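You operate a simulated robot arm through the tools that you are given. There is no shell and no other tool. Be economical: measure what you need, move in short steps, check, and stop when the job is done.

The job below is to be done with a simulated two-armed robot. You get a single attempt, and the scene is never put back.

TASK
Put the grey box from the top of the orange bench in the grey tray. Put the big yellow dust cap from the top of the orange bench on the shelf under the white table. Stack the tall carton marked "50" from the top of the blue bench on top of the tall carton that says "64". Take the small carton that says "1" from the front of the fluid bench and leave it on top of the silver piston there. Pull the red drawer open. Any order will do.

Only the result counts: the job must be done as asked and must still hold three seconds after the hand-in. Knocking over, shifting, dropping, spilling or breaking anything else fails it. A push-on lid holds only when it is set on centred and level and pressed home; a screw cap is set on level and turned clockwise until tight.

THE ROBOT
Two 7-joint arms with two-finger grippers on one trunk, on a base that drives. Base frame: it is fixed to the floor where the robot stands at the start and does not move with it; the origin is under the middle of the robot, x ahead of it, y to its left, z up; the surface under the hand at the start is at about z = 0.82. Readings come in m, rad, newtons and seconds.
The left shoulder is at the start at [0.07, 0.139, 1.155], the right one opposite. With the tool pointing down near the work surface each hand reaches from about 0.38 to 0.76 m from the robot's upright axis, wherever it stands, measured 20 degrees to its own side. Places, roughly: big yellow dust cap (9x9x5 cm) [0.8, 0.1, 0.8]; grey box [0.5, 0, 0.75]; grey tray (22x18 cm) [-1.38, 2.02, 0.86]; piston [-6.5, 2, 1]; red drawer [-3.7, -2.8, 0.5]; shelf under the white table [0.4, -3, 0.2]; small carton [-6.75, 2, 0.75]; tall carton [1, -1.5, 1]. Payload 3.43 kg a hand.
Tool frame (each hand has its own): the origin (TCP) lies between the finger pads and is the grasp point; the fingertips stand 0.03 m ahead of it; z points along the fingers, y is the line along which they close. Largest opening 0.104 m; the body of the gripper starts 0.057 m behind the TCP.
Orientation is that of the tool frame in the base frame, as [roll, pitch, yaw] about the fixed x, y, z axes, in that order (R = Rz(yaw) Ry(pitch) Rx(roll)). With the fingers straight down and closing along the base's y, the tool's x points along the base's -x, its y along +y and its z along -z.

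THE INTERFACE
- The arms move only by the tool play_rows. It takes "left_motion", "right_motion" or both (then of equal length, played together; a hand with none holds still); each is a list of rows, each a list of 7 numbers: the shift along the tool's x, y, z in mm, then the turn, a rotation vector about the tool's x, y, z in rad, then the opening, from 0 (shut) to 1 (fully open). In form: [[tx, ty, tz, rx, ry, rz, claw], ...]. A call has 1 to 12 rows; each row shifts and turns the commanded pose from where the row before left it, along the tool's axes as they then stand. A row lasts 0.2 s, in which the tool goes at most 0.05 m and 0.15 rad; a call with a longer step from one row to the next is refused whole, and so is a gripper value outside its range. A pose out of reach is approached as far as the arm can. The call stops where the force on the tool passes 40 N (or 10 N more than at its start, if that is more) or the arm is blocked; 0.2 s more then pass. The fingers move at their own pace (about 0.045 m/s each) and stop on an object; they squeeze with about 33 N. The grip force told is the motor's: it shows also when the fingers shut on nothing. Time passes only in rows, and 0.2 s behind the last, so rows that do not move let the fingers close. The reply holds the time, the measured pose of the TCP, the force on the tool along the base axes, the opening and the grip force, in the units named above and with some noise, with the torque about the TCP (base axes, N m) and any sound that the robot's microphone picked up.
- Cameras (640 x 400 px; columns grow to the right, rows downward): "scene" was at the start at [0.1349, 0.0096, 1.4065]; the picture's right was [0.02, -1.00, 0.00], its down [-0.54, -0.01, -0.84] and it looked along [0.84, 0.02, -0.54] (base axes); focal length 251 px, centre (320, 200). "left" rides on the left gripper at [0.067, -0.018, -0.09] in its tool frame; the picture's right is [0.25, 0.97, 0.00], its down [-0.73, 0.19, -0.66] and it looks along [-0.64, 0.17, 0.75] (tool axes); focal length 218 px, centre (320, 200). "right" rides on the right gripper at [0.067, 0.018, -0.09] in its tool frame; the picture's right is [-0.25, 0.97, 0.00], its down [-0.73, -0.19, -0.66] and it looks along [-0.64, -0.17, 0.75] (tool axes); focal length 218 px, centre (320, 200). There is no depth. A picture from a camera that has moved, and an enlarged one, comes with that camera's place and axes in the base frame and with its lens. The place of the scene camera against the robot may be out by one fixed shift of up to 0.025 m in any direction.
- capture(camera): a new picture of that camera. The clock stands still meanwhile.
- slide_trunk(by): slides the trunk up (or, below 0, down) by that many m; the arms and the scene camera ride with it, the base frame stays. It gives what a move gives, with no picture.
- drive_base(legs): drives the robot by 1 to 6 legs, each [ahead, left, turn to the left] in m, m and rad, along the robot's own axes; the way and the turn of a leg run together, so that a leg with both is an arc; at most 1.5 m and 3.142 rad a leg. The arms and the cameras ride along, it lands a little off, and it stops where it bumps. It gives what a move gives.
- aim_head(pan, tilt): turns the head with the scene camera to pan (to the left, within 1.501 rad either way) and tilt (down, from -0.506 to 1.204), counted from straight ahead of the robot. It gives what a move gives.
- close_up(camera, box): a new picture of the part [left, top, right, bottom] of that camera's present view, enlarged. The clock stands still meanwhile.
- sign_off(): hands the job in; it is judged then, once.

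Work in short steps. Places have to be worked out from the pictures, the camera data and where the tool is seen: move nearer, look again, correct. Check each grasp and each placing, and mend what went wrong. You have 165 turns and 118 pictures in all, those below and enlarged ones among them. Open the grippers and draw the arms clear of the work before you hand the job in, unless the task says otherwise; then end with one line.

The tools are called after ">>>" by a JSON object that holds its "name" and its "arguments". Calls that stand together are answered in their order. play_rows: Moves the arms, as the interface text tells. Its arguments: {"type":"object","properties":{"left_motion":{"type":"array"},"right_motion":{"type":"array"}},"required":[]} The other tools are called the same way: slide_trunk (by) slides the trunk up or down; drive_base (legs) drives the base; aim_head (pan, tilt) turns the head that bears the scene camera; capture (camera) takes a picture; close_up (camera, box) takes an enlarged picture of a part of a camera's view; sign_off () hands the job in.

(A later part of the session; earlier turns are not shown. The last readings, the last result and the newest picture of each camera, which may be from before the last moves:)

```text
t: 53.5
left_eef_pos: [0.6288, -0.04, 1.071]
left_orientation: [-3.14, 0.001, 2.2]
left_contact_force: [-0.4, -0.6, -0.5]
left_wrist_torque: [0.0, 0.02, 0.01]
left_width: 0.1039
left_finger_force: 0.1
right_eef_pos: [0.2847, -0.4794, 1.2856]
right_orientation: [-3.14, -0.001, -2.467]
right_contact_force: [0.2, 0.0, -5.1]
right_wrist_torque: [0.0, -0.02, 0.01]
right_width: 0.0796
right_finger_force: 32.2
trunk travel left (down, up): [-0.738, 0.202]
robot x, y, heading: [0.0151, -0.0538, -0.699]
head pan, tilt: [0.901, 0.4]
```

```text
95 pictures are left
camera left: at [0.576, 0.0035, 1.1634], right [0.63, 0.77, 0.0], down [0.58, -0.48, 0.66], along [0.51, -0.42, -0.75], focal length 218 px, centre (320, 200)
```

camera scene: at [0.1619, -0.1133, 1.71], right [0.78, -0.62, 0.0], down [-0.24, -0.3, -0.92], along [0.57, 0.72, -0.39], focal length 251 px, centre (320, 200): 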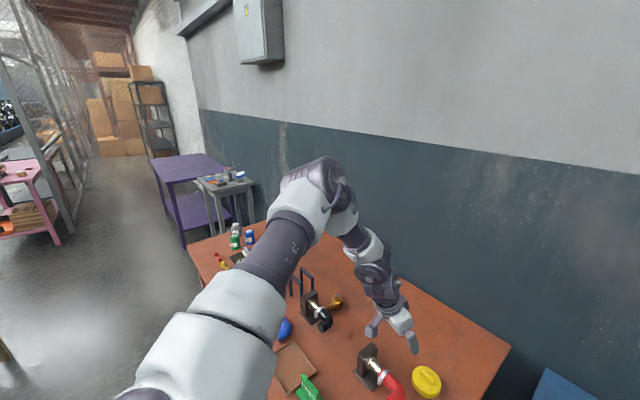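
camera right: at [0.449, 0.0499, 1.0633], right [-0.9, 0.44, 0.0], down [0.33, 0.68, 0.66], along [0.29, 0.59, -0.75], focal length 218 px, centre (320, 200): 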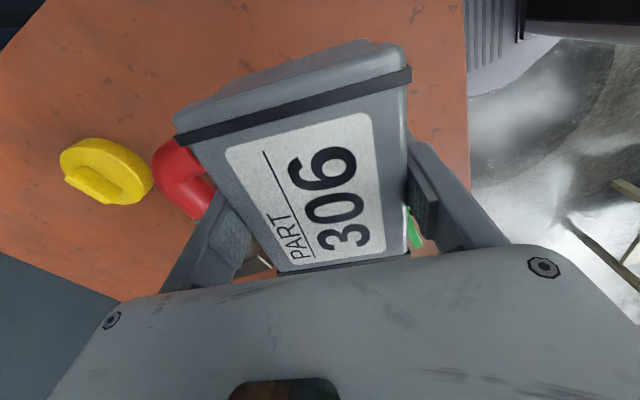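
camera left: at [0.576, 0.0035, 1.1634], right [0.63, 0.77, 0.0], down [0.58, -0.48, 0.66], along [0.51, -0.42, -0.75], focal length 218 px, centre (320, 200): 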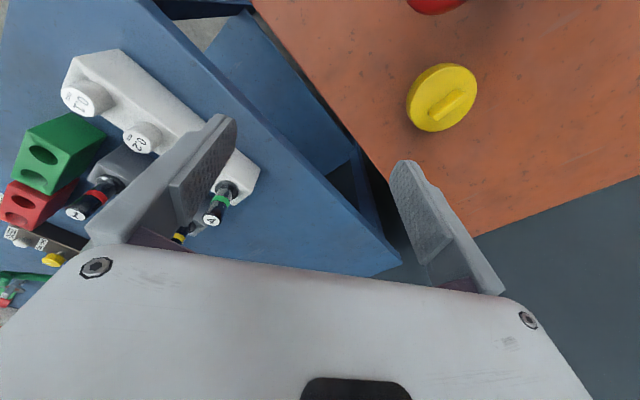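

Good view now: cap near [0.75, 0.073]. I move the hand over it.

>>> {"name": "play_rows", "arguments": {"left_motion": [[6, 40.2, 17, 0, 0, 0, 1], [6, 40.2, 17, 0, 0, 0, 1], [6, 40.2, 17, 0, 0, 0, 1], [6, 40.2, 17, 0, 0, 0, 1], [0, 0, 0, 0, 0, 0, 1]]}}

>>> {"name": "capture", "arguments": {"camera": "left"}}

```text
t: 54.8
left_eef_pos: [0.7453, 0.0737, 1.0038]
left_orientation: [-3.14, 0.002, 2.2]
left_contact_force: [0.4, -0.3, 0.1]
left_wrist_torque: [0.04, 0.02, 0.02]
left_width: 0.1043
left_finger_force: 0.1
right_eef_pos: [0.2838, -0.4792, 1.2874]
right_orientation: [-3.142, 0.001, -2.467]
right_contact_force: [0.4, 0.2, -5.1]
right_wrist_torque: [0.01, -0.06, 0.01]
right_width: 0.0796
right_finger_force: 32.6
trunk travel left (down, up): [-0.738, 0.202]
robot x, y, heading: [0.0172, -0.0566, -0.704]
head pan, tilt: [0.901, 0.4]
```

```text
94 pictures are left
camera left: at [0.6914, 0.1182, 1.0952], right [0.63, 0.77, 0.0], down [0.58, -0.48, 0.66], along [0.51, -0.42, -0.75], focal length 218 px, centre (320, 200)
```

left: 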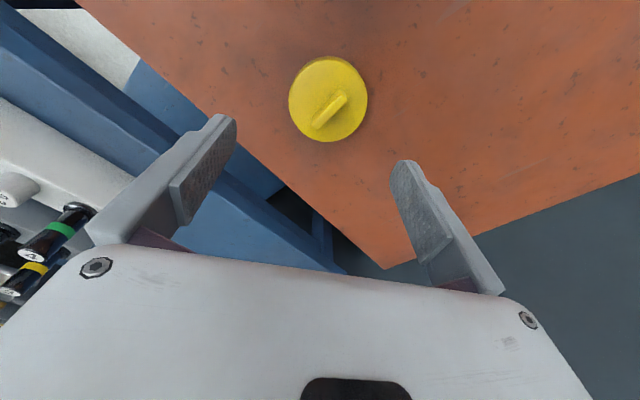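

Triangulating over three views puts the cap's disc top at z ≈ 0.827 with centre [0.758, 0.079]. I correct and descend part-way, then check centring.

>>> {"name": "play_rows", "arguments": {"left_motion": [[-3.2, 13.4, 30, 0, 0, 0, 1], [0, 0, 40, 0, 0, 0, 1], [0, 0, 42, 0, 0, 0, 1], [0, 0, 0, 0, 0, 0, 1]]}}

>>> {"name": "capture", "arguments": {"camera": "left"}}

```text
t: 55.8
left_eef_pos: [0.7535, 0.0817, 0.8966]
left_orientation: [-3.139, 0.001, 2.2]
left_contact_force: [-0.2, -0.7, -1.0]
left_wrist_torque: [-0.02, -0.04, -0.02]
left_width: 0.1039
left_finger_force: 0.1
left hand out of reach, approached as far as the arm can: row 3
right_eef_pos: [0.2849, -0.48, 1.2876]
right_orientation: [3.141, 0.0, -2.467]
right_contact_force: [0.3, 0.4, -5.4]
right_wrist_torque: [0.0, 0.02, 0.01]
right_width: 0.0794
right_finger_force: 33.2
trunk travel left (down, up): [-0.738, 0.202]
robot x, y, heading: [0.0197, -0.0541, -0.696]
head pan, tilt: [0.901, 0.4]
```

```text
93 pictures are left
camera left: at [0.6992, 0.1243, 0.9884], right [0.63, 0.77, 0.0], down [0.58, -0.48, 0.66], along [0.51, -0.42, -0.75], focal length 218 px, centre (320, 200)
```

left: 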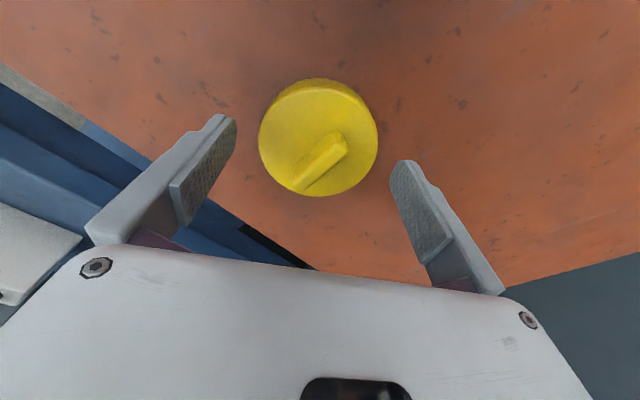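

Centring needs about -8.5 mm along tool x. Lowering the trunk gives the descent; I slide down 0.035 m, correct, then slide the rest.

>>> {"name": "slide_trunk", "arguments": {"by": -0.03}}

>>> {"name": "play_rows", "arguments": {"left_motion": [[-8.5, 0, 0, 0, 0, 0, 1], [0, 0, 0, 0, 0, 0, 1]]}}

>>> {"name": "slide_trunk", "arguments": {"by": -0.034}}

>>> {"name": "capture", "arguments": {"camera": "left"}}

```text
t: 56.5
left_eef_pos: [0.7541, 0.0807, 0.8675]
left_orientation: [-3.138, 0.004, 2.198]
left_contact_force: [-0.3, -0.2, -0.7]
left_wrist_torque: [-0.02, 0.01, 0.0]
left_width: 0.1042
left_finger_force: 0.1
right_eef_pos: [0.2838, -0.4791, 1.2569]
right_orientation: [3.141, 0.0, -2.467]
right_contact_force: [0.5, -0.1, -5.0]
right_wrist_torque: [-0.01, -0.04, 0.0]
right_width: 0.0794
right_finger_force: 33.4
trunk travel left (down, up): [-0.708, 0.232]
robot x, y, heading: [0.0188, -0.0501, -0.698]
head pan, tilt: [0.901, 0.4]
```

```text
t: 57.1
left_eef_pos: [0.7551, 0.0754, 0.8703]
left_orientation: [-3.14, 0.003, 2.199]
left_contact_force: [-0.8, 0.3, -0.4]
left_wrist_torque: [0.0, -0.03, -0.01]
left_width: 0.1038
left_finger_force: 0.0
left hand out of reach, approached as far as the arm can: row 1
right_eef_pos: [0.2838, -0.479, 1.2568]
right_orientation: [3.141, -0.001, -2.469]
right_contact_force: [-0.2, 0.7, -4.6]
right_wrist_torque: [-0.01, 0.01, 0.02]
right_width: 0.0798
right_finger_force: 33.6
trunk travel left (down, up): [-0.708, 0.232]
robot x, y, heading: [0.0187, -0.0539, -0.702]
head pan, tilt: [0.901, 0.4]
```

```text
t: 57.6
left_eef_pos: [0.7561, 0.0747, 0.8582]
left_orientation: [-3.14, 0.003, 2.2]
left_contact_force: [-4.5, 1.5, 7.9]
left_wrist_torque: [0.39, -0.15, 0.11]
left_width: 0.1021
left_finger_force: 0.1
right_eef_pos: [0.2831, -0.4811, 1.2413]
right_orientation: [3.141, 0.002, -2.467]
right_contact_force: [-0.9, 0.4, -4.8]
right_wrist_torque: [0.04, -0.01, -0.05]
right_width: 0.0794
right_finger_force: 32.6
trunk travel left (down, up): [-0.694, 0.246]
robot x, y, heading: [0.017, -0.0501, -0.701]
head pan, tilt: [0.901, 0.4]
stopped: the force on the tool passed its limit at 61 N (the readings are from after the stop); the commanded pose is now the measured one
```

```text
92 pictures are left
camera left: at [0.7015, 0.1177, 0.9505], right [0.63, 0.77, 0.0], down [0.58, -0.48, 0.66], along [0.51, -0.42, -0.75], focal length 218 px, centre (320, 200)
```

left: 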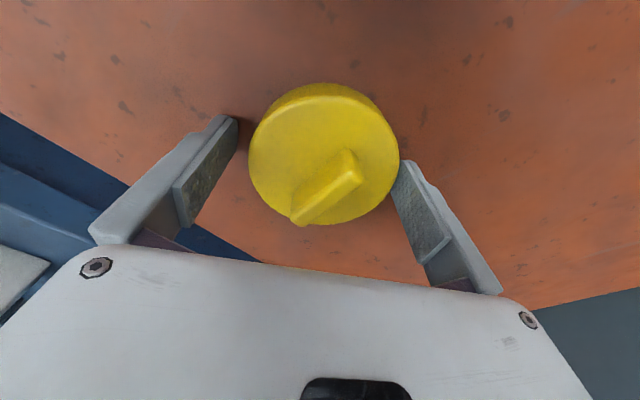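

The +y fingertip met the cap's rim: I'm about 5 mm off along the closing line. I lift 10 mm, shift +5.5 mm, and look.

>>> {"name": "play_rows", "arguments": {"left_motion": [[0, 0, -10, 0, 0, 0, 1], [0, 5.5, 0, 0, 0, 0, 1], [0, 0, 0, 0, 0, 0, 1]]}}

>>> {"name": "close_up", "arguments": {"camera": "left", "box": [180, 60, 440, 260]}}

```text
t: 58.4
left_eef_pos: [0.7611, 0.0781, 0.8677]
left_orientation: [-3.139, 0.001, 2.197]
left_contact_force: [0.4, 0.3, -1.1]
left_wrist_torque: [0.0, -0.01, 0.01]
left_width: 0.1039
left_finger_force: 0.0
right_eef_pos: [0.2855, -0.4789, 1.243]
right_orientation: [3.141, -0.001, -2.467]
right_contact_force: [0.1, -0.4, -4.6]
right_wrist_torque: [0.01, 0.02, -0.03]
right_width: 0.0797
right_finger_force: 33.3
trunk travel left (down, up): [-0.694, 0.246]
robot x, y, heading: [0.0204, -0.0528, -0.7]
head pan, tilt: [0.901, 0.4]
```

```text
2.00 times, centred on (310, 160) of left
camera zoom: at [0.7078, 0.1216, 0.9593], right [0.63, 0.77, 0.0], down [0.58, -0.48, 0.66], along [0.51, -0.42, -0.75], focal length 436 px, centre (340, 280)
```

zoom: 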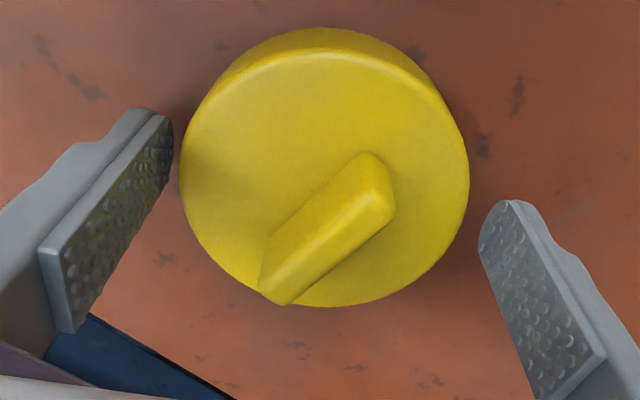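

Centred now along the closing line. I descend in small steps.

>>> {"name": "play_rows", "arguments": {"left_motion": [[0, 0, 9, 0, 0, 0, 1], [0, 0, 9, 0, 0, 0, 1], [0, 0, 8, 0, 0, 0, 1], [0, 0, 6, 0, 0, 0, 1]]}}

```text
t: 59.4
left_eef_pos: [0.7543, 0.0757, 0.8585]
left_orientation: [3.138, 0.012, 2.199]
left_contact_force: [12.2, -7.7, 30.0]
left_wrist_torque: [-0.97, 0.97, 0.87]
left_width: 0.0944
left_finger_force: 0.1
left hand out of reach, approached as far as the arm can: row 2, 3, 4
right_eef_pos: [0.2819, -0.4818, 1.2425]
right_orientation: [3.141, 0.002, -2.466]
right_contact_force: [0.0, 0.0, -4.4]
right_wrist_torque: [0.02, 0.01, -0.02]
right_width: 0.0796
right_finger_force: 33.0
trunk travel left (down, up): [-0.694, 0.246]
robot x, y, heading: [0.0184, -0.055, -0.7]
head pan, tilt: [0.901, 0.4]
```

Reaching down drifts sideways at the arm's limit. I lift the hand 0.16 m and lower the trunk 0.15 m so the descent is within reach.

>>> {"name": "play_rows", "arguments": {"left_motion": [[0, 0, -20, 0, 0, 0, 1], [0, 0, -35, 0, 0, 0, 1], [0, 0, -35, 0, 0, 0, 1], [0, 0, -35, 0, 0, 0, 1], [0, 0, -35, 0, 0, 0, 1], [0, 0, 0, 0, 0, 0, 1]]}}

>>> {"name": "slide_trunk", "arguments": {"by": -0.14}}

>>> {"name": "capture", "arguments": {"camera": "left"}}

```text
t: 60.8
left_eef_pos: [0.7535, 0.0822, 1.0129]
left_orientation: [-3.138, 0.0, 2.2]
left_contact_force: [0.3, 0.3, 0.0]
left_wrist_torque: [0.02, 0.02, 0.04]
left_width: 0.1039
left_finger_force: 0.0
right_eef_pos: [0.2853, -0.4796, 1.2426]
right_orientation: [-3.141, 0.0, -2.466]
right_contact_force: [0.1, 0.3, -4.9]
right_wrist_torque: [-0.01, -0.02, -0.01]
right_width: 0.0794
right_finger_force: 32.4
trunk travel left (down, up): [-0.694, 0.246]
robot x, y, heading: [0.0168, -0.0555, -0.703]
head pan, tilt: [0.901, 0.4]
```

```text
t: 62.4
left_eef_pos: [0.7533, 0.0821, 0.8731]
left_orientation: [-3.139, 0.002, 2.199]
left_contact_force: [0.4, 0.3, -0.5]
left_wrist_torque: [0.03, 0.0, 0.03]
left_width: 0.1041
left_finger_force: 0.0
right_eef_pos: [0.2843, -0.4792, 1.1034]
right_orientation: [3.142, -0.002, -2.465]
right_contact_force: [-0.3, 0.0, -5.1]
right_wrist_torque: [-0.02, 0.0, 0.03]
right_width: 0.0795
right_finger_force: 33.3
trunk travel left (down, up): [-0.554, 0.386]
robot x, y, heading: [0.0178, -0.052, -0.701]
head pan, tilt: [0.901, 0.4]
```

```text
90 pictures are left
camera left: at [0.699, 0.1252, 0.9646], right [0.63, 0.77, 0.0], down [0.58, -0.48, 0.66], along [0.51, -0.42, -0.75], focal length 218 px, centre (320, 200)
```

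left: 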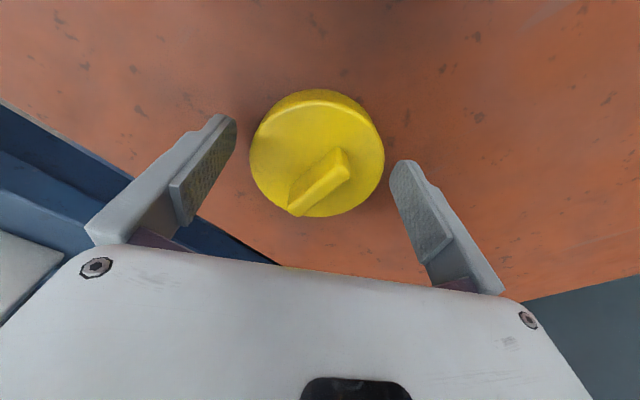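

The cap still stands in place. I shift +2.5 mm along the closing line, -4 mm in tool x, and descend.

>>> {"name": "play_rows", "arguments": {"left_motion": [[-4, 2.5, 0, 0, 0, 0, 1], [0, 0, 9, 0, 0, 0, 1], [0, 0, 9, 0, 0, 0, 1], [0, 0, 9, 0, 0, 0, 1], [0, 0, 8, 0, 0, 0, 1], [0, 0, 5, 0, 0, 0, 1]]}}

>>> {"name": "capture", "arguments": {"camera": "left"}}

```text
t: 63.4
left_eef_pos: [0.7559, 0.0788, 0.8586]
left_orientation: [3.139, 0.015, 2.2]
left_contact_force: [-8.9, 6.5, 37.0]
left_wrist_torque: [-0.53, 2.15, -0.61]
left_width: 0.0978
left_finger_force: 0.2
right_eef_pos: [0.2808, -0.4786, 1.1042]
right_orientation: [-3.139, 0.002, -2.464]
right_contact_force: [0.4, -0.4, -4.8]
right_wrist_torque: [0.0, 0.01, -0.01]
right_width: 0.0798
right_finger_force: 33.2
trunk travel left (down, up): [-0.554, 0.386]
robot x, y, heading: [0.0199, -0.055, -0.694]
head pan, tilt: [0.901, 0.4]
stopped in row 5 (left hand): the force on the tool passed its limit at 47 N (the readings are from after the stop); the commanded pose is now the measured one
```

```text
89 pictures are left
camera left: at [0.7008, 0.1227, 0.9489], right [0.63, 0.77, 0.0], down [0.58, -0.47, 0.67], along [0.52, -0.42, -0.74], focal length 218 px, centre (320, 200)
```

left: 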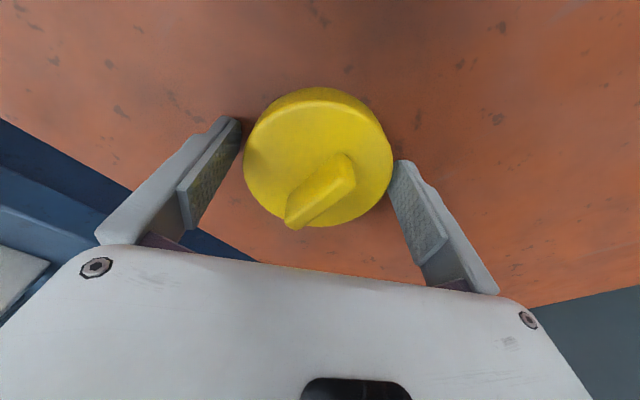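

I enlarge this contact to see what the tips are standing on.

>>> {"name": "close_up", "arguments": {"camera": "left", "box": [200, 80, 420, 240]}}

>>> {"name": "aim_head", "arguments": {"pan": 0.85, "tilt": 0.75}}

>>> {"name": "capture", "arguments": {"camera": "scene"}}

```text
2.50 times, centred on (310, 160) of left
camera zoom: at [0.7008, 0.1227, 0.9489], right [0.63, 0.77, 0.0], down [0.58, -0.47, 0.67], along [0.52, -0.42, -0.74], focal length 546 px, centre (345, 300)
```

zoom: 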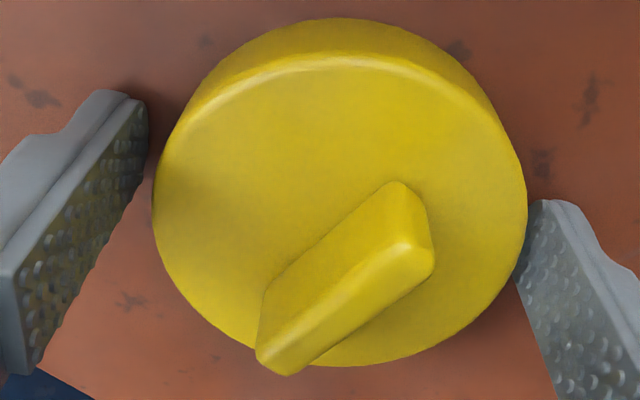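

```text
t: 64.3
left_eef_pos: [0.7541, 0.0785, 0.8597]
left_orientation: [3.136, 0.013, 2.199]
left_contact_force: [-6.8, 7.8, 44.9]
left_wrist_torque: [-0.7, 2.4, -0.31]
left_width: 0.095
left_finger_force: 0.0
right_eef_pos: [0.2779, -0.4791, 1.1049]
right_orientation: [-3.138, 0.007, -2.466]
right_contact_force: [0.1, -0.1, -5.1]
right_wrist_torque: [0.0, -0.03, 0.04]
right_width: 0.0796
right_finger_force: 32.8
trunk travel left (down, up): [-0.554, 0.386]
robot x, y, heading: [0.0195, -0.0549, -0.698]
head pan, tilt: [0.85, 0.75]
```

```text
87 pictures are left
camera scene: at [0.126, -0.065, 1.296], right [0.15, -0.99, 0.0], down [-0.67, -0.1, -0.74], along [0.73, 0.11, -0.68], focal length 251 px, centre (320, 200)
```

scene: 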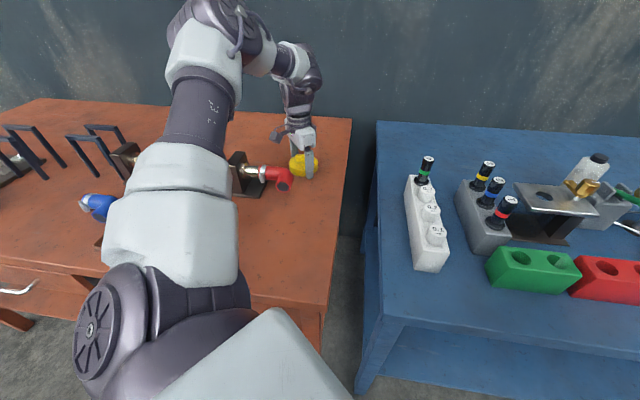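

The right tip is partly hidden behind the cap's edge, so the tips are beside the cap, standing on the bench (z ≈ 0.829). I raise 4 mm and close.

>>> {"name": "play_rows", "arguments": {"left_motion": [[0, 0, -5, 0, 0, 0, 1], [0, 0, 0, 0, 0, 0, 0], [0, 0, 0, 0, 0, 0, 0], [0, 0, 0, 0, 0, 0, 0], [0, 0, 0, 0, 0, 0, 0]]}}

>>> {"name": "capture", "arguments": {"camera": "left"}}

```text
t: 65.5
left_eef_pos: [0.759, 0.0786, 0.8567]
left_orientation: [3.14, 0.009, 2.199]
left_contact_force: [-0.6, -0.8, 1.1]
left_wrist_torque: [-0.05, 0.06, -0.01]
left_width: 0.085
left_finger_force: 32.5
right_eef_pos: [0.2853, -0.4798, 1.1021]
right_orientation: [3.141, 0.001, -2.467]
right_contact_force: [0.1, 0.0, -4.5]
right_wrist_torque: [0.01, -0.02, -0.01]
right_width: 0.0796
right_finger_force: 32.7
trunk travel left (down, up): [-0.554, 0.386]
robot x, y, heading: [0.0176, -0.0529, -0.693]
head pan, tilt: [0.85, 0.75]
```

```text
86 pictures are left
camera left: at [0.7049, 0.1216, 0.947], right [0.63, 0.77, 0.0], down [0.58, -0.47, 0.66], along [0.51, -0.42, -0.75], focal length 218 px, centre (320, 200)
```

left: 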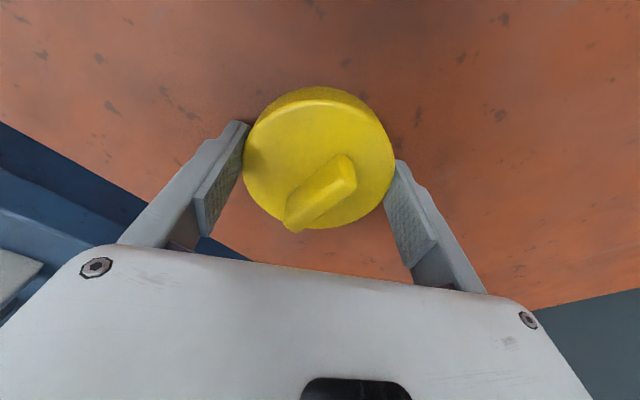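

Gripped at 0.085 m. I lift it.

>>> {"name": "play_rows", "arguments": {"left_motion": [[0, 0, -20, 0, 0, 0, 0], [0, 0, -40, 0, 0, 0, 0], [0, 0, -40, 0, 0, 0, 0], [0, 0, 0, 0, 0, 0, 0]]}}

>>> {"name": "capture", "arguments": {"camera": "left"}}

```text
t: 66.5
left_eef_pos: [0.7599, 0.0786, 0.9572]
left_orientation: [-3.141, 0.008, 2.201]
left_contact_force: [-0.4, 0.0, 0.0]
left_wrist_torque: [-0.03, 0.02, -0.01]
left_width: 0.085
left_finger_force: 33.1
right_eef_pos: [0.2859, -0.4796, 1.1014]
right_orientation: [3.14, 0.0, -2.466]
right_contact_force: [0.4, 1.2, -5.2]
right_wrist_torque: [-0.01, 0.02, 0.01]
right_width: 0.0796
right_finger_force: 33.0
trunk travel left (down, up): [-0.554, 0.386]
robot x, y, heading: [0.0174, -0.0534, -0.695]
head pan, tilt: [0.85, 0.75]
```

```text
85 pictures are left
camera left: at [0.7054, 0.1223, 1.0478], right [0.63, 0.77, 0.0], down [0.58, -0.47, 0.66], along [0.51, -0.42, -0.75], focal length 218 px, centre (320, 200)
```

left: 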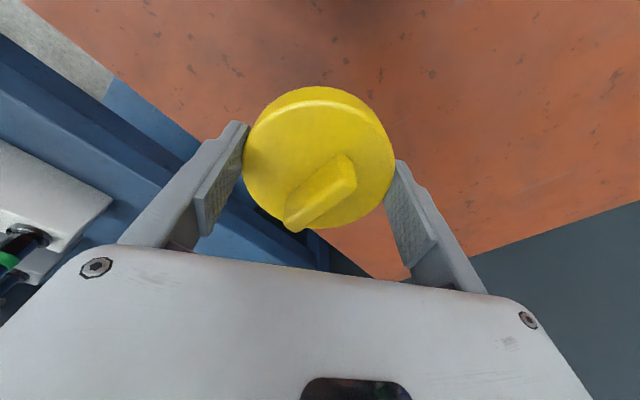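

The cap is held. I draw the left hand back and up, then back off from the bench and turn towards the tray's table (north-west).

>>> {"name": "play_rows", "arguments": {"left_motion": [[35, 0, -30, 0, 0, 0, 0], [35, 0, -30, 0, 0, 0, 0], [35, 0, -30, 0, 0, 0, 0], [35, 0, -30, 0, 0, 0, 0], [35, 0, -30, 0, 0, 0, 0], [0, 0, 0, 0, 0, 0, 0]]}}

>>> {"name": "drive_base", "arguments": {"legs": [[-0.3, -0.25, 0], [0, 0, 2.27]]}}

>>> {"name": "aim_head", "arguments": {"pan": 0.3, "tilt": 0.35}}

>>> {"name": "capture", "arguments": {"camera": "scene"}}

```text
t: 67.9
left_eef_pos: [0.6548, 0.2208, 1.1044]
left_orientation: [-3.14, 0.009, 2.2]
left_contact_force: [-0.4, -0.1, -0.5]
left_wrist_torque: [0.0, 0.02, 0.03]
left_width: 0.0849
left_finger_force: 33.1
right_eef_pos: [0.2857, -0.4794, 1.1023]
right_orientation: [3.141, 0.0, -2.466]
right_contact_force: [0.5, 0.5, -3.7]
right_wrist_torque: [-0.03, 0.02, -0.01]
right_width: 0.0797
right_finger_force: 33.0
trunk travel left (down, up): [-0.554, 0.386]
robot x, y, heading: [0.0179, -0.0519, -0.703]
head pan, tilt: [0.85, 0.75]
```

```text
t: 75.7
left_eef_pos: [-0.9959, 0.2433, 1.1048]
left_orientation: [3.141, 0.01, -1.793]
left_contact_force: [0.3, 0.5, 0.6]
left_wrist_torque: [0.0, -0.05, -0.02]
left_width: 0.0848
left_finger_force: 33.4
right_eef_pos: [-0.225, 0.4286, 1.1035]
right_orientation: [3.141, -0.001, -0.174]
right_contact_force: [-0.2, -0.7, -6.0]
right_wrist_torque: [-0.01, 0.01, -0.02]
right_width: 0.0795
right_finger_force: 33.1
trunk travel left (down, up): [-0.554, 0.386]
robot x, y, heading: [-0.3635, -0.0524, 1.593]
head pan, tilt: [0.85, 0.75]
```

```text
t: 76.7
left_eef_pos: [-0.9957, 0.2449, 1.105]
left_orientation: [-3.139, 0.008, -1.793]
left_contact_force: [-0.1, 0.0, 0.6]
left_wrist_torque: [0.02, -0.03, -0.03]
left_width: 0.0847
left_finger_force: 33.0
right_eef_pos: [-0.2252, 0.4284, 1.1026]
right_orientation: [3.14, -0.002, -0.175]
right_contact_force: [0.0, 0.2, -3.8]
right_wrist_torque: [-0.01, -0.02, -0.02]
right_width: 0.0797
right_finger_force: 33.2
trunk travel left (down, up): [-0.554, 0.386]
robot x, y, heading: [-0.369, -0.0547, 1.588]
head pan, tilt: [0.3, 0.351]
```

```text
84 pictures are left
camera scene: at [-0.4046, 0.0932, 1.3304], right [0.95, 0.32, 0.0], down [0.11, -0.33, -0.94], along [-0.3, 0.89, -0.34], focal length 251 px, centre (320, 200)
```

scene: 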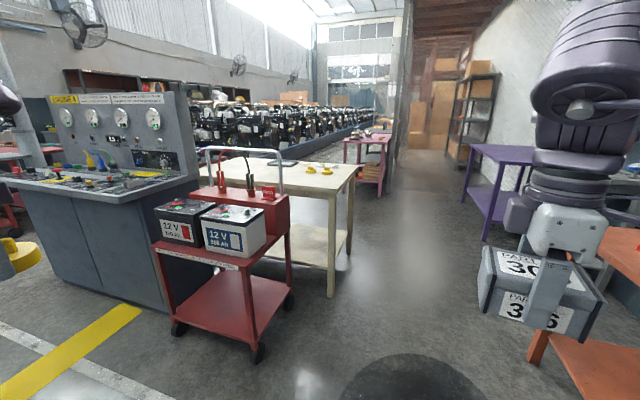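

The tray lies near the table's far (north) edge, so I'll approach from the north side. I bring the left hand in first and then drive north.

>>> {"name": "play_rows", "arguments": {"left_motion": [[-25, -37, 0, 0, 0, 0, 0], [-25, -37, 0, 0, 0, 0, 0], [-25, -37, 0, 0, 0, 0, 0], [-25, -37, 0, 0, 0, 0, 0], [-25, -37, 0, 0, 0, 0, 0]]}}

>>> {"name": "drive_base", "arguments": {"legs": [[1.45, 0, 0], [1.45, 0, 0]]}}

>>> {"name": "aim_head", "arguments": {"pan": 1.35, "tilt": 0.45}}

>>> {"name": "capture", "arguments": {"camera": "scene"}}

```text
t: 77.9
left_eef_pos: [-0.786, 0.3262, 1.1064]
left_orientation: [3.14, 0.008, -1.79]
left_contact_force: [-0.9, 0.2, -0.3]
left_wrist_torque: [-0.02, 0.02, 0.01]
left_width: 0.085
left_finger_force: 33.2
right_eef_pos: [-0.2227, 0.4302, 1.1021]
right_orientation: [3.138, 0.003, -0.175]
right_contact_force: [0.1, 0.5, -5.6]
right_wrist_torque: [-0.01, 0.06, 0.01]
right_width: 0.0795
right_finger_force: 33.1
trunk travel left (down, up): [-0.554, 0.386]
robot x, y, heading: [-0.37, -0.0545, 1.597]
head pan, tilt: [0.3, 0.351]
```

```text
t: 92.0
left_eef_pos: [-0.8644, 3.2401, 1.1065]
left_orientation: [-3.141, 0.009, -1.787]
left_contact_force: [0.2, -0.1, -0.2]
left_wrist_torque: [-0.01, -0.01, 0.01]
left_width: 0.0847
left_finger_force: 33.2
right_eef_pos: [-0.3004, 3.347, 1.1025]
right_orientation: [-3.141, 0.0, -0.172]
right_contact_force: [0.6, -0.3, -4.5]
right_wrist_torque: [0.02, -0.02, 0.0]
right_width: 0.0794
right_finger_force: 33.0
trunk travel left (down, up): [-0.554, 0.386]
robot x, y, heading: [-0.4414, 2.8656, 1.601]
head pan, tilt: [0.3, 0.351]
```

```text
t: 93.3
left_eef_pos: [-0.8642, 3.2408, 1.1048]
left_orientation: [3.141, 0.008, -1.787]
left_contact_force: [-0.5, 0.1, -1.0]
left_wrist_torque: [0.01, 0.03, -0.03]
left_width: 0.0848
left_finger_force: 32.9
right_eef_pos: [-0.3009, 3.3471, 1.1032]
right_orientation: [-3.14, 0.0, -0.172]
right_contact_force: [0.4, 0.3, -4.6]
right_wrist_torque: [0.02, -0.02, 0.02]
right_width: 0.0798
right_finger_force: 33.2
trunk travel left (down, up): [-0.554, 0.386]
robot x, y, heading: [-0.4433, 2.8611, 1.597]
head pan, tilt: [1.349, 0.45]
```

```text
83 pictures are left
camera scene: at [-0.5392, 2.9403, 1.3213], right [0.2, 0.98, 0.0], down [0.43, -0.09, -0.9], along [-0.88, 0.18, -0.44], focal length 251 px, centre (320, 200)
```

scene: 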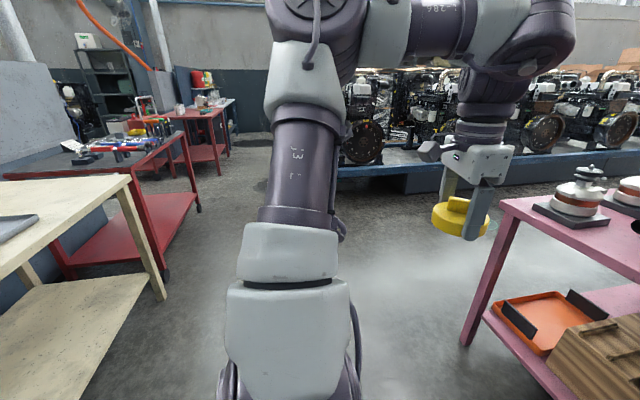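

The aisle north of the table is clear. I go to about (-1.21, 2.75) and face south toward the tray.

>>> {"name": "drive_base", "arguments": {"legs": [[0, 0, 1.545], [0.77, 0, 0], [0, 0, 1.571], [0.15, 0, 0]]}}

>>> {"name": "aim_head", "arguments": {"pan": -0.1, "tilt": 0.8}}

>>> {"name": "capture", "arguments": {"camera": "scene"}}

```text
t: 106.0
left_eef_pos: [-0.8079, 2.3304, 1.1066]
left_orientation: [3.141, 0.009, 1.314]
left_contact_force: [-0.2, 0.3, 0.3]
left_wrist_torque: [0.04, -0.03, 0.0]
left_width: 0.0844
left_finger_force: 33.4
right_eef_pos: [-1.3752, 2.2462, 1.103]
right_orientation: [-3.141, 0.0, 2.931]
right_contact_force: [0.8, 0.5, -4.0]
right_wrist_torque: [0.03, 0.0, -0.03]
right_width: 0.0791
right_finger_force: 32.4
trunk travel left (down, up): [-0.554, 0.386]
robot x, y, heading: [-1.2116, 2.7245, -1.578]
head pan, tilt: [1.349, 0.45]
```

```text
t: 107.6
left_eef_pos: [-0.8073, 2.3294, 1.1058]
left_orientation: [3.141, 0.009, 1.314]
left_contact_force: [-0.5, 0.3, 0.2]
left_wrist_torque: [-0.01, -0.01, -0.04]
left_width: 0.0845
left_finger_force: 33.5
right_eef_pos: [-1.3752, 2.2446, 1.1036]
right_orientation: [-3.14, 0.0, 2.93]
right_contact_force: [0.6, -0.2, -4.9]
right_wrist_torque: [-0.02, 0.01, 0.05]
right_width: 0.0794
right_finger_force: 33.1
trunk travel left (down, up): [-0.554, 0.386]
robot x, y, heading: [-1.2176, 2.7206, -1.587]
head pan, tilt: [-0.099, 0.799]
```

```text
82 pictures are left
camera scene: at [-1.2279, 2.5983, 1.2909], right [-0.99, 0.11, 0.0], down [0.08, 0.71, -0.7], along [-0.08, -0.69, -0.72], focal length 251 px, centre (320, 200)
```

scene: 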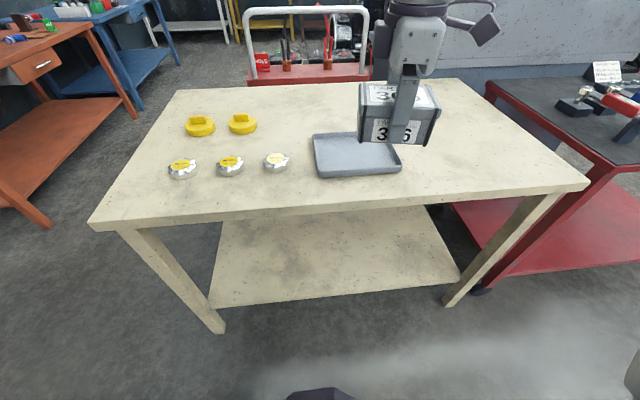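

Tray's centre is about [-1.40, 2.01]. I drive 0.17 m ahead and look with the right camera.

>>> {"name": "drive_base", "arguments": {"legs": [[0.17, 0, 0]]}}

>>> {"name": "capture", "arguments": {"camera": "right"}}

>>> {"name": "capture", "arguments": {"camera": "scene"}}

```text
t: 109.0
left_eef_pos: [-0.8102, 2.1602, 1.1061]
left_orientation: [3.141, 0.012, 1.315]
left_contact_force: [0.2, -0.2, -1.2]
left_wrist_torque: [0.02, 0.01, -0.01]
left_width: 0.0845
left_finger_force: 32.9
right_eef_pos: [-1.3765, 2.0757, 1.102]
right_orientation: [3.141, -0.001, 2.932]
right_contact_force: [0.2, 0.4, -4.4]
right_wrist_torque: [0.02, 0.0, 0.01]
right_width: 0.0798
right_finger_force: 32.8
trunk travel left (down, up): [-0.554, 0.386]
robot x, y, heading: [-1.2154, 2.553, -1.585]
head pan, tilt: [-0.099, 0.799]
```

```text
81 pictures are left
camera right: at [-1.4397, 2.1064, 1.192], right [0.45, 0.89, 0.0], down [0.67, -0.34, 0.66], along [0.59, -0.3, -0.75], focal length 218 px, centre (320, 200)
```

right: 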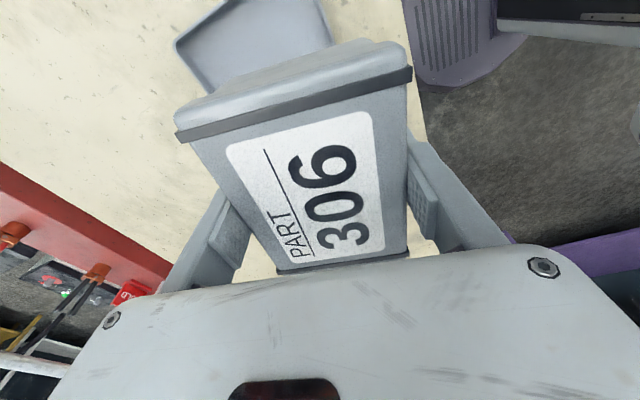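

```text
80 pictures are left
camera scene: at [-1.2302, 2.4295, 1.291], right [-0.99, 0.11, 0.0], down [0.08, 0.71, -0.7], along [-0.08, -0.69, -0.72], focal length 251 px, centre (320, 200)
```

scene: 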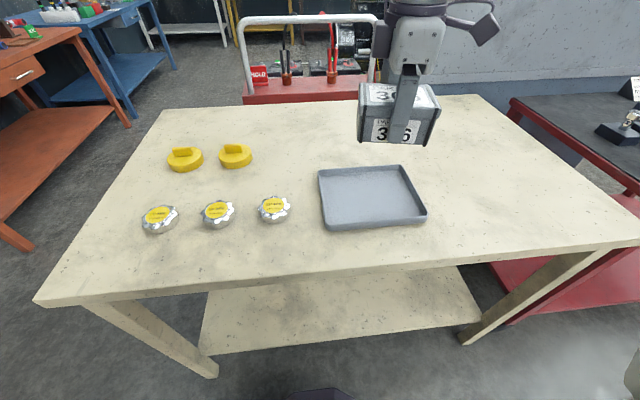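

The tray centre is about [-1.395, 2.025]. I move over it and lower the box most of the way.

>>> {"name": "play_rows", "arguments": {"right_motion": [[3.6, -26, 0, 0, 0, 0, 0], [3.6, -26, 0, 0, 0, 0, 0], [0, 0, 40, 0, 0, 0, 0], [0, 0, 40, 0, 0, 0, 0], [0, 0, 40, 0, 0, 0, 0], [0, 0, 40, 0, 0, 0, 0], [0, 0, 0, 0, 0, 0, 0]]}}

>>> {"name": "capture", "arguments": {"camera": "scene"}}

>>> {"name": "capture", "arguments": {"camera": "right"}}

```text
t: 110.6
left_eef_pos: [-0.8088, 2.1597, 1.1063]
left_orientation: [-3.14, 0.01, 1.314]
left_contact_force: [-0.2, -0.2, -0.3]
left_wrist_torque: [-0.01, 0.0, 0.01]
left_width: 0.0847
left_finger_force: 33.0
right_eef_pos: [-1.3944, 2.0261, 0.9435]
right_orientation: [-3.138, 0.001, 2.932]
right_contact_force: [1.1, -0.1, -4.3]
right_wrist_torque: [0.0, 0.03, 0.03]
right_width: 0.0797
right_finger_force: 32.8
trunk travel left (down, up): [-0.554, 0.386]
robot x, y, heading: [-1.2159, 2.5529, -1.582]
head pan, tilt: [-0.099, 0.799]
```

```text
79 pictures are left
camera scene: at [-1.2295, 2.4292, 1.291], right [-0.99, 0.11, 0.0], down [0.08, 0.71, -0.7], along [-0.08, -0.69, -0.72], focal length 251 px, centre (320, 200)
```

scene: 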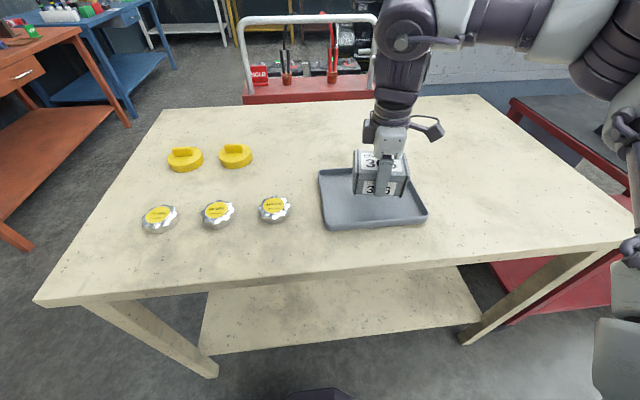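

```text
78 pictures are left
camera right: at [-1.4574, 2.0566, 1.0323], right [0.45, 0.89, 0.0], down [0.67, -0.34, 0.66], along [0.59, -0.3, -0.75], focal length 218 px, centre (320, 200)
```

right: 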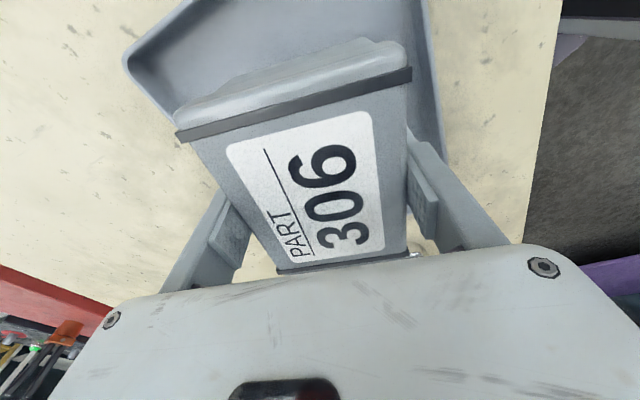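

Box is well inside the tray outline. I lower to contact in small steps.

>>> {"name": "play_rows", "arguments": {"right_motion": [[0, 0, 20, 0, 0, 0, 0], [0, 0, 15, 0, 0, 0, 0], [0, 0, 6, 0, 0, 0, 0], [0, 0, 4, 0, 0, 0, 0]]}}

```text
t: 111.6
left_eef_pos: [-0.8112, 2.1599, 1.1064]
left_orientation: [-3.141, 0.011, 1.316]
left_contact_force: [-0.6, 0.2, -0.8]
left_wrist_torque: [0.0, 0.0, 0.01]
left_width: 0.0845
left_finger_force: 32.9
right_eef_pos: [-1.3957, 2.0258, 0.8992]
right_orientation: [-3.141, 0.001, 2.932]
right_contact_force: [-2.4, -1.0, 2.9]
right_wrist_torque: [0.17, -0.24, -0.02]
right_width: 0.0794
right_finger_force: 32.8
trunk travel left (down, up): [-0.554, 0.386]
robot x, y, heading: [-1.2159, 2.5516, -1.585]
head pan, tilt: [-0.099, 0.799]
```

Touching lightly (force went from -4.5 to +2.9 N). I press 2 mm more, then open and rise.

>>> {"name": "play_rows", "arguments": {"right_motion": [[0, 0, 2, 0, 0, 0, 0], [0, 0, 0, 0, 0, 0, 0]]}}

>>> {"name": "play_rows", "arguments": {"right_motion": [[0, 0, 0, 0, 0, 0, 1], [0, 0, 0, 0, 0, 0, 1], [0, 0, 0, 0, 0, 0, 1], [0, 0, -30, 0, 0, 0, 1], [0, 0, -40, 0, 0, 0, 1], [0, 0, -40, 0, 0, 0, 1], [0, 0, -40, 0, 0, 0, 1]]}}

>>> {"name": "capture", "arguments": {"camera": "right"}}

>>> {"name": "capture", "arguments": {"camera": "scene"}}

```text
t: 112.2
left_eef_pos: [-0.8104, 2.16, 1.1057]
left_orientation: [3.141, 0.013, 1.315]
left_contact_force: [0.1, 0.0, -0.6]
left_wrist_torque: [0.0, 0.0, 0.04]
left_width: 0.0845
left_finger_force: 32.8
right_eef_pos: [-1.3942, 2.0263, 0.8999]
right_orientation: [-3.135, 0.002, 2.931]
right_contact_force: [-5.7, -8.7, 28.2]
right_wrist_torque: [0.96, 0.22, 0.12]
right_width: 0.0796
right_finger_force: 33.0
trunk travel left (down, up): [-0.554, 0.386]
robot x, y, heading: [-1.2168, 2.5504, -1.58]
head pan, tilt: [-0.099, 0.799]
```

```text
t: 113.8
left_eef_pos: [-0.8101, 2.1607, 1.106]
left_orientation: [-3.139, 0.012, 1.314]
left_contact_force: [0.8, 0.2, -0.5]
left_wrist_torque: [0.0, 0.01, -0.01]
left_width: 0.0843
left_finger_force: 32.6
right_eef_pos: [-1.3939, 2.0277, 1.0456]
right_orientation: [-3.14, -0.003, 2.932]
right_contact_force: [-0.2, 0.1, 0.8]
right_wrist_torque: [-0.02, 0.03, 0.0]
right_width: 0.1041
right_finger_force: 0.1
trunk travel left (down, up): [-0.554, 0.386]
robot x, y, heading: [-1.2135, 2.5551, -1.584]
head pan, tilt: [-0.099, 0.799]
```

```text
77 pictures are left
camera right: at [-1.4562, 2.0581, 1.135], right [0.45, 0.89, 0.0], down [0.67, -0.34, 0.66], along [0.59, -0.3, -0.75], focal length 218 px, centre (320, 200)
```

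right: 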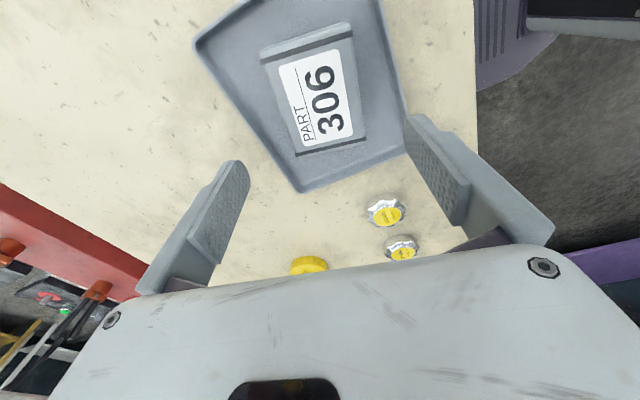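

```text
76 pictures are left
camera scene: at [-1.2287, 2.4304, 1.291], right [-0.99, 0.11, 0.0], down [0.08, 0.71, -0.7], along [-0.08, -0.69, -0.72], focal length 251 px, centre (320, 200)
```

scene: 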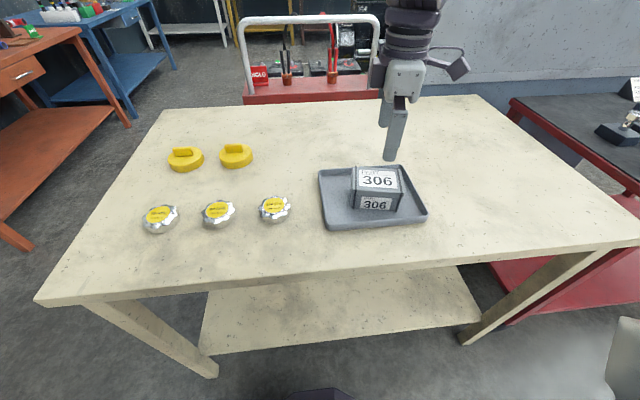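

The box sits in the tray. Next the carton area: I back off, go east to x ≈ -0.4, then south along the earlier path.

>>> {"name": "drive_base", "arguments": {"legs": [[-0.25, 0, 0], [0, 0.85, 0], [1.4, 0, 0], [1.4, 0, 0], [1.0, 0, 0]]}}

>>> {"name": "aim_head", "arguments": {"pan": 0.5, "tilt": 0.4}}

>>> {"name": "capture", "arguments": {"camera": "scene"}}

```text
t: 137.7
left_eef_pos: [0.0569, -1.3777, 1.1062]
left_orientation: [3.141, 0.011, 1.332]
left_contact_force: [0.0, -0.4, -0.5]
left_wrist_torque: [0.0, 0.01, -0.01]
left_width: 0.0843
left_finger_force: 33.4
right_eef_pos: [-0.5239, -1.5203, 1.0453]
right_orientation: [3.14, 0.0, 2.949]
right_contact_force: [-0.2, -0.4, 0.2]
right_wrist_torque: [0.01, 0.0, 0.0]
right_width: 0.1043
right_finger_force: 0.0
trunk travel left (down, up): [-0.554, 0.386]
robot x, y, heading: [-0.3511, -0.9905, -1.567]
head pan, tilt: [-0.099, 0.799]
```

```text
t: 138.7
left_eef_pos: [0.0569, -1.3774, 1.1063]
left_orientation: [-3.141, 0.009, 1.333]
left_contact_force: [-0.1, 0.4, -2.1]
left_wrist_torque: [0.02, 0.01, 0.04]
left_width: 0.0845
left_finger_force: 33.3
right_eef_pos: [-0.525, -1.5201, 1.0454]
right_orientation: [3.141, 0.0, 2.947]
right_contact_force: [-0.4, 0.5, -0.1]
right_wrist_torque: [0.03, -0.02, 0.01]
right_width: 0.1041
right_finger_force: 0.1
trunk travel left (down, up): [-0.554, 0.386]
robot x, y, heading: [-0.3565, -0.9891, -1.568]
head pan, tilt: [0.499, 0.4]
```

```text
75 pictures are left
camera scene: at [-0.3145, -1.1155, 1.326], right [-0.88, -0.48, 0.0], down [-0.19, 0.34, -0.92], along [0.44, -0.81, -0.39], focal length 251 px, centre (320, 200)
```

scene: 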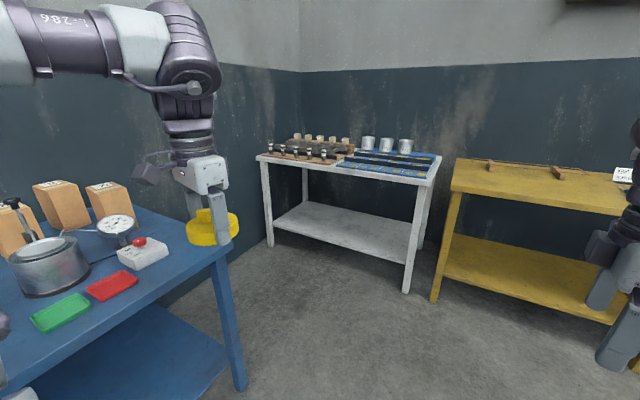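

The white table (front at y ≈ -2.67, x from -0.2 to 1.07) and the cartons at the blue bench's south end are in view. I enlarge the cartons.

>>> {"name": "close_up", "arguments": {"camera": "scene", "box": [0, 160, 160, 270]}}

>>> {"name": "close_up", "arguments": {"camera": "scene", "box": [240, 120, 460, 300]}}

```text
3.64 times, centred on (80, 215) of scene
camera zoom: at [-0.3145, -1.1155, 1.326], right [-0.88, -0.48, 0.0], down [-0.19, 0.34, -0.92], along [0.44, -0.81, -0.39], focal length 914 px, centre (1193, 146)
```

zoom: 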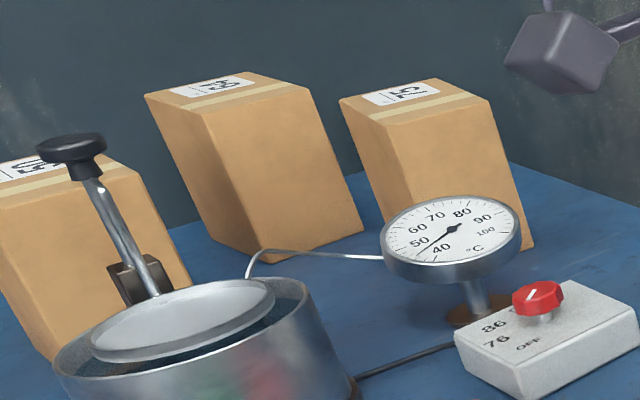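

```text
2.22 times, centred on (350, 210) of scene
camera zoom: at [-0.3145, -1.1155, 1.326], right [-0.88, -0.48, 0.0], down [-0.19, 0.34, -0.92], along [0.44, -0.81, -0.39], focal length 559 px, centre (253, 178)
```

zoom: 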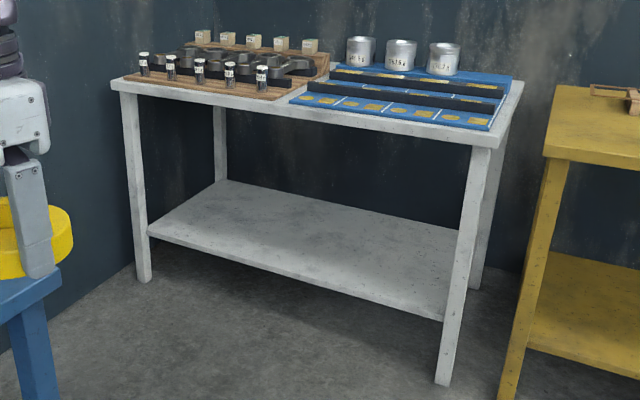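

The white table's shelf is empty, its front edge at z ≈ 0.25. I go in front of it with the left hand aimed at x ≈ 0.5, staying back for now.

>>> {"name": "drive_base", "arguments": {"legs": [[1.05, 0, 0], [0, 0.4, 0]]}}

>>> {"name": "slide_trunk", "arguments": {"by": -0.5}}

>>> {"name": "aim_head", "arguments": {"pan": 0.3, "tilt": 0.4}}

>>> {"name": "capture", "arguments": {"camera": "scene"}}

```text
t: 146.2
left_eef_pos: [0.4671, -2.4286, 1.107]
left_orientation: [-3.141, 0.009, 1.339]
left_contact_force: [-0.5, -0.1, -0.7]
left_wrist_torque: [0.01, 0.01, 0.02]
left_width: 0.0847
left_finger_force: 33.6
right_eef_pos: [-0.114, -2.575, 1.0445]
right_orientation: [3.14, -0.001, 2.955]
right_contact_force: [-0.9, 0.0, 0.2]
right_wrist_torque: [-0.01, 0.0, 0.03]
right_width: 0.1041
right_finger_force: 0.1
trunk travel left (down, up): [-0.554, 0.386]
robot x, y, heading: [0.0533, -2.0473, -1.559]
head pan, tilt: [0.499, 0.4]
```

```text
refused: -0.5 is not a number from -0.4 to 0.4
```

```text
t: 147.0
left_eef_pos: [0.4661, -2.428, 1.1061]
left_orientation: [3.141, 0.011, 1.339]
left_contact_force: [-0.4, -0.7, -0.7]
left_wrist_torque: [-0.03, 0.0, 0.02]
left_width: 0.0845
left_finger_force: 32.9
right_eef_pos: [-0.1148, -2.5753, 1.0446]
right_orientation: [-3.141, 0.0, 2.956]
right_contact_force: [0.2, -1.0, 0.2]
right_wrist_torque: [0.0, -0.01, 0.0]
right_width: 0.1039
right_finger_force: 0.0
trunk travel left (down, up): [-0.554, 0.386]
robot x, y, heading: [0.0554, -2.0445, -1.559]
head pan, tilt: [0.3, 0.4]
```

```text
72 pictures are left
camera scene: at [0.0768, -2.1766, 1.326], right [-0.95, -0.31, 0.0], down [-0.12, 0.37, -0.92], along [0.28, -0.88, -0.39], focal length 251 px, centre (320, 200)
```

scene: 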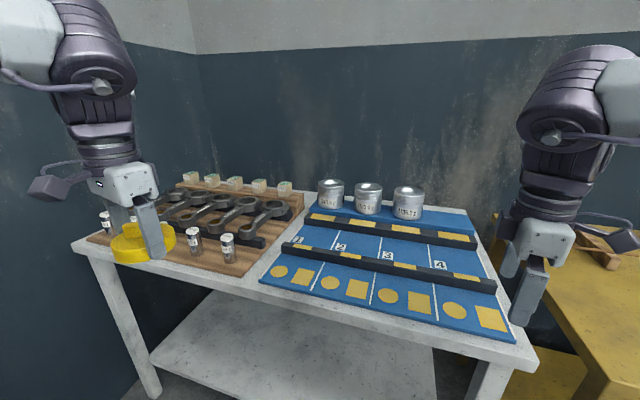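

I pull the right hand back from the table edge, then lower the trunk in two slides while the hands are still outside.

>>> {"name": "play_rows", "arguments": {"right_motion": [[7, 40, 0, 0, 0, 0, 0.3], [7, 40, 0, 0, 0, 0, 0.3], [7, 40, 0, 0, 0, 0, 0.3]]}}

>>> {"name": "slide_trunk", "arguments": {"by": -0.4}}

>>> {"name": "slide_trunk", "arguments": {"by": -0.13}}

>>> {"name": "capture", "arguments": {"camera": "left"}}

>>> {"name": "capture", "arguments": {"camera": "scene"}}

```text
t: 147.8
left_eef_pos: [0.4667, -2.428, 1.1059]
left_orientation: [-3.141, 0.01, 1.338]
left_contact_force: [0.3, 0.7, 0.5]
left_wrist_torque: [-0.04, 0.0, 0.01]
left_width: 0.0847
left_finger_force: 32.7
right_eef_pos: [-0.1135, -2.4507, 1.0471]
right_orientation: [-3.139, 0.0, 2.957]
right_contact_force: [0.4, -0.4, 0.2]
right_wrist_torque: [-0.05, -0.02, -0.02]
right_width: 0.0333
right_finger_force: 0.2
trunk travel left (down, up): [-0.554, 0.386]
robot x, y, heading: [0.0557, -2.0448, -1.558]
head pan, tilt: [0.3, 0.4]
```

```text
t: 151.6
left_eef_pos: [0.4672, -2.4283, 0.7062]
left_orientation: [-3.141, 0.01, 1.338]
left_contact_force: [-0.3, -0.2, 0.7]
left_wrist_torque: [-0.03, 0.01, -0.02]
left_width: 0.0847
left_finger_force: 33.1
right_eef_pos: [-0.1135, -2.4517, 0.6466]
right_orientation: [-3.141, 0.0, 2.955]
right_contact_force: [0.5, 0.4, 0.6]
right_wrist_torque: [-0.01, -0.02, 0.01]
right_width: 0.031
right_finger_force: 0.0
trunk travel left (down, up): [-0.154, 0.786]
robot x, y, heading: [0.0513, -2.0483, -1.557]
head pan, tilt: [0.3, 0.4]
```

```text
t: 153.2
left_eef_pos: [0.4662, -2.4276, 0.5766]
left_orientation: [-3.141, 0.012, 1.338]
left_contact_force: [0.3, 0.7, -0.8]
left_wrist_torque: [0.0, -0.02, -0.06]
left_width: 0.0847
left_finger_force: 32.7
right_eef_pos: [-0.1128, -2.4525, 0.5154]
right_orientation: [-3.141, -0.001, 2.957]
right_contact_force: [0.2, -0.2, 0.5]
right_wrist_torque: [0.0, -0.01, 0.01]
right_width: 0.0311
right_finger_force: 0.0
trunk travel left (down, up): [-0.024, 0.916]
robot x, y, heading: [0.0503, -2.0446, -1.56]
head pan, tilt: [0.3, 0.4]
```

```text
71 pictures are left
camera left: at [0.4649, -2.3593, 0.667], right [1.0, 0.02, 0.0], down [0.02, -0.75, 0.66], along [0.01, -0.66, -0.75], focal length 218 px, centre (320, 200)
```

left: 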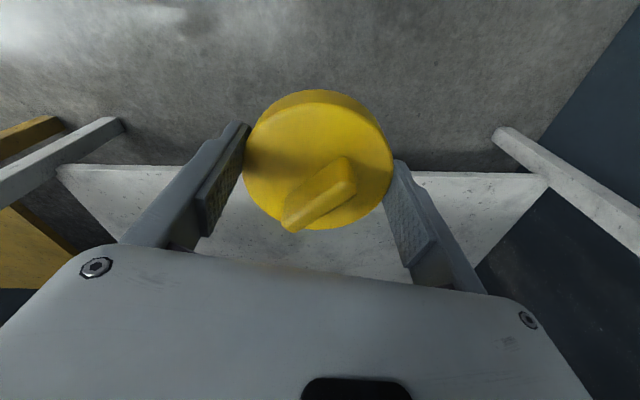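

```text
70 pictures are left
camera scene: at [0.0764, -2.1764, 0.7961], right [-0.95, -0.31, 0.0], down [-0.12, 0.37, -0.92], along [0.28, -0.88, -0.39], focal length 251 px, centre (320, 200)
```

scene: 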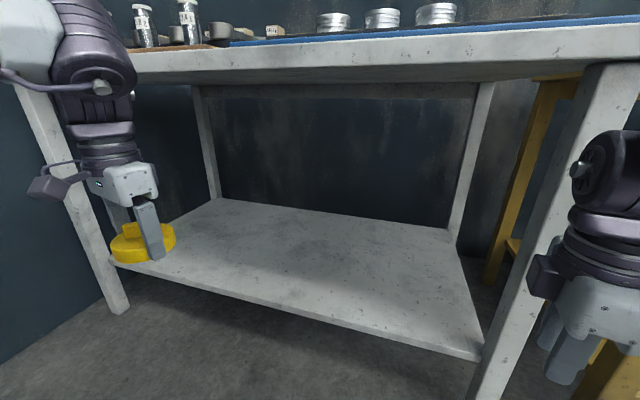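

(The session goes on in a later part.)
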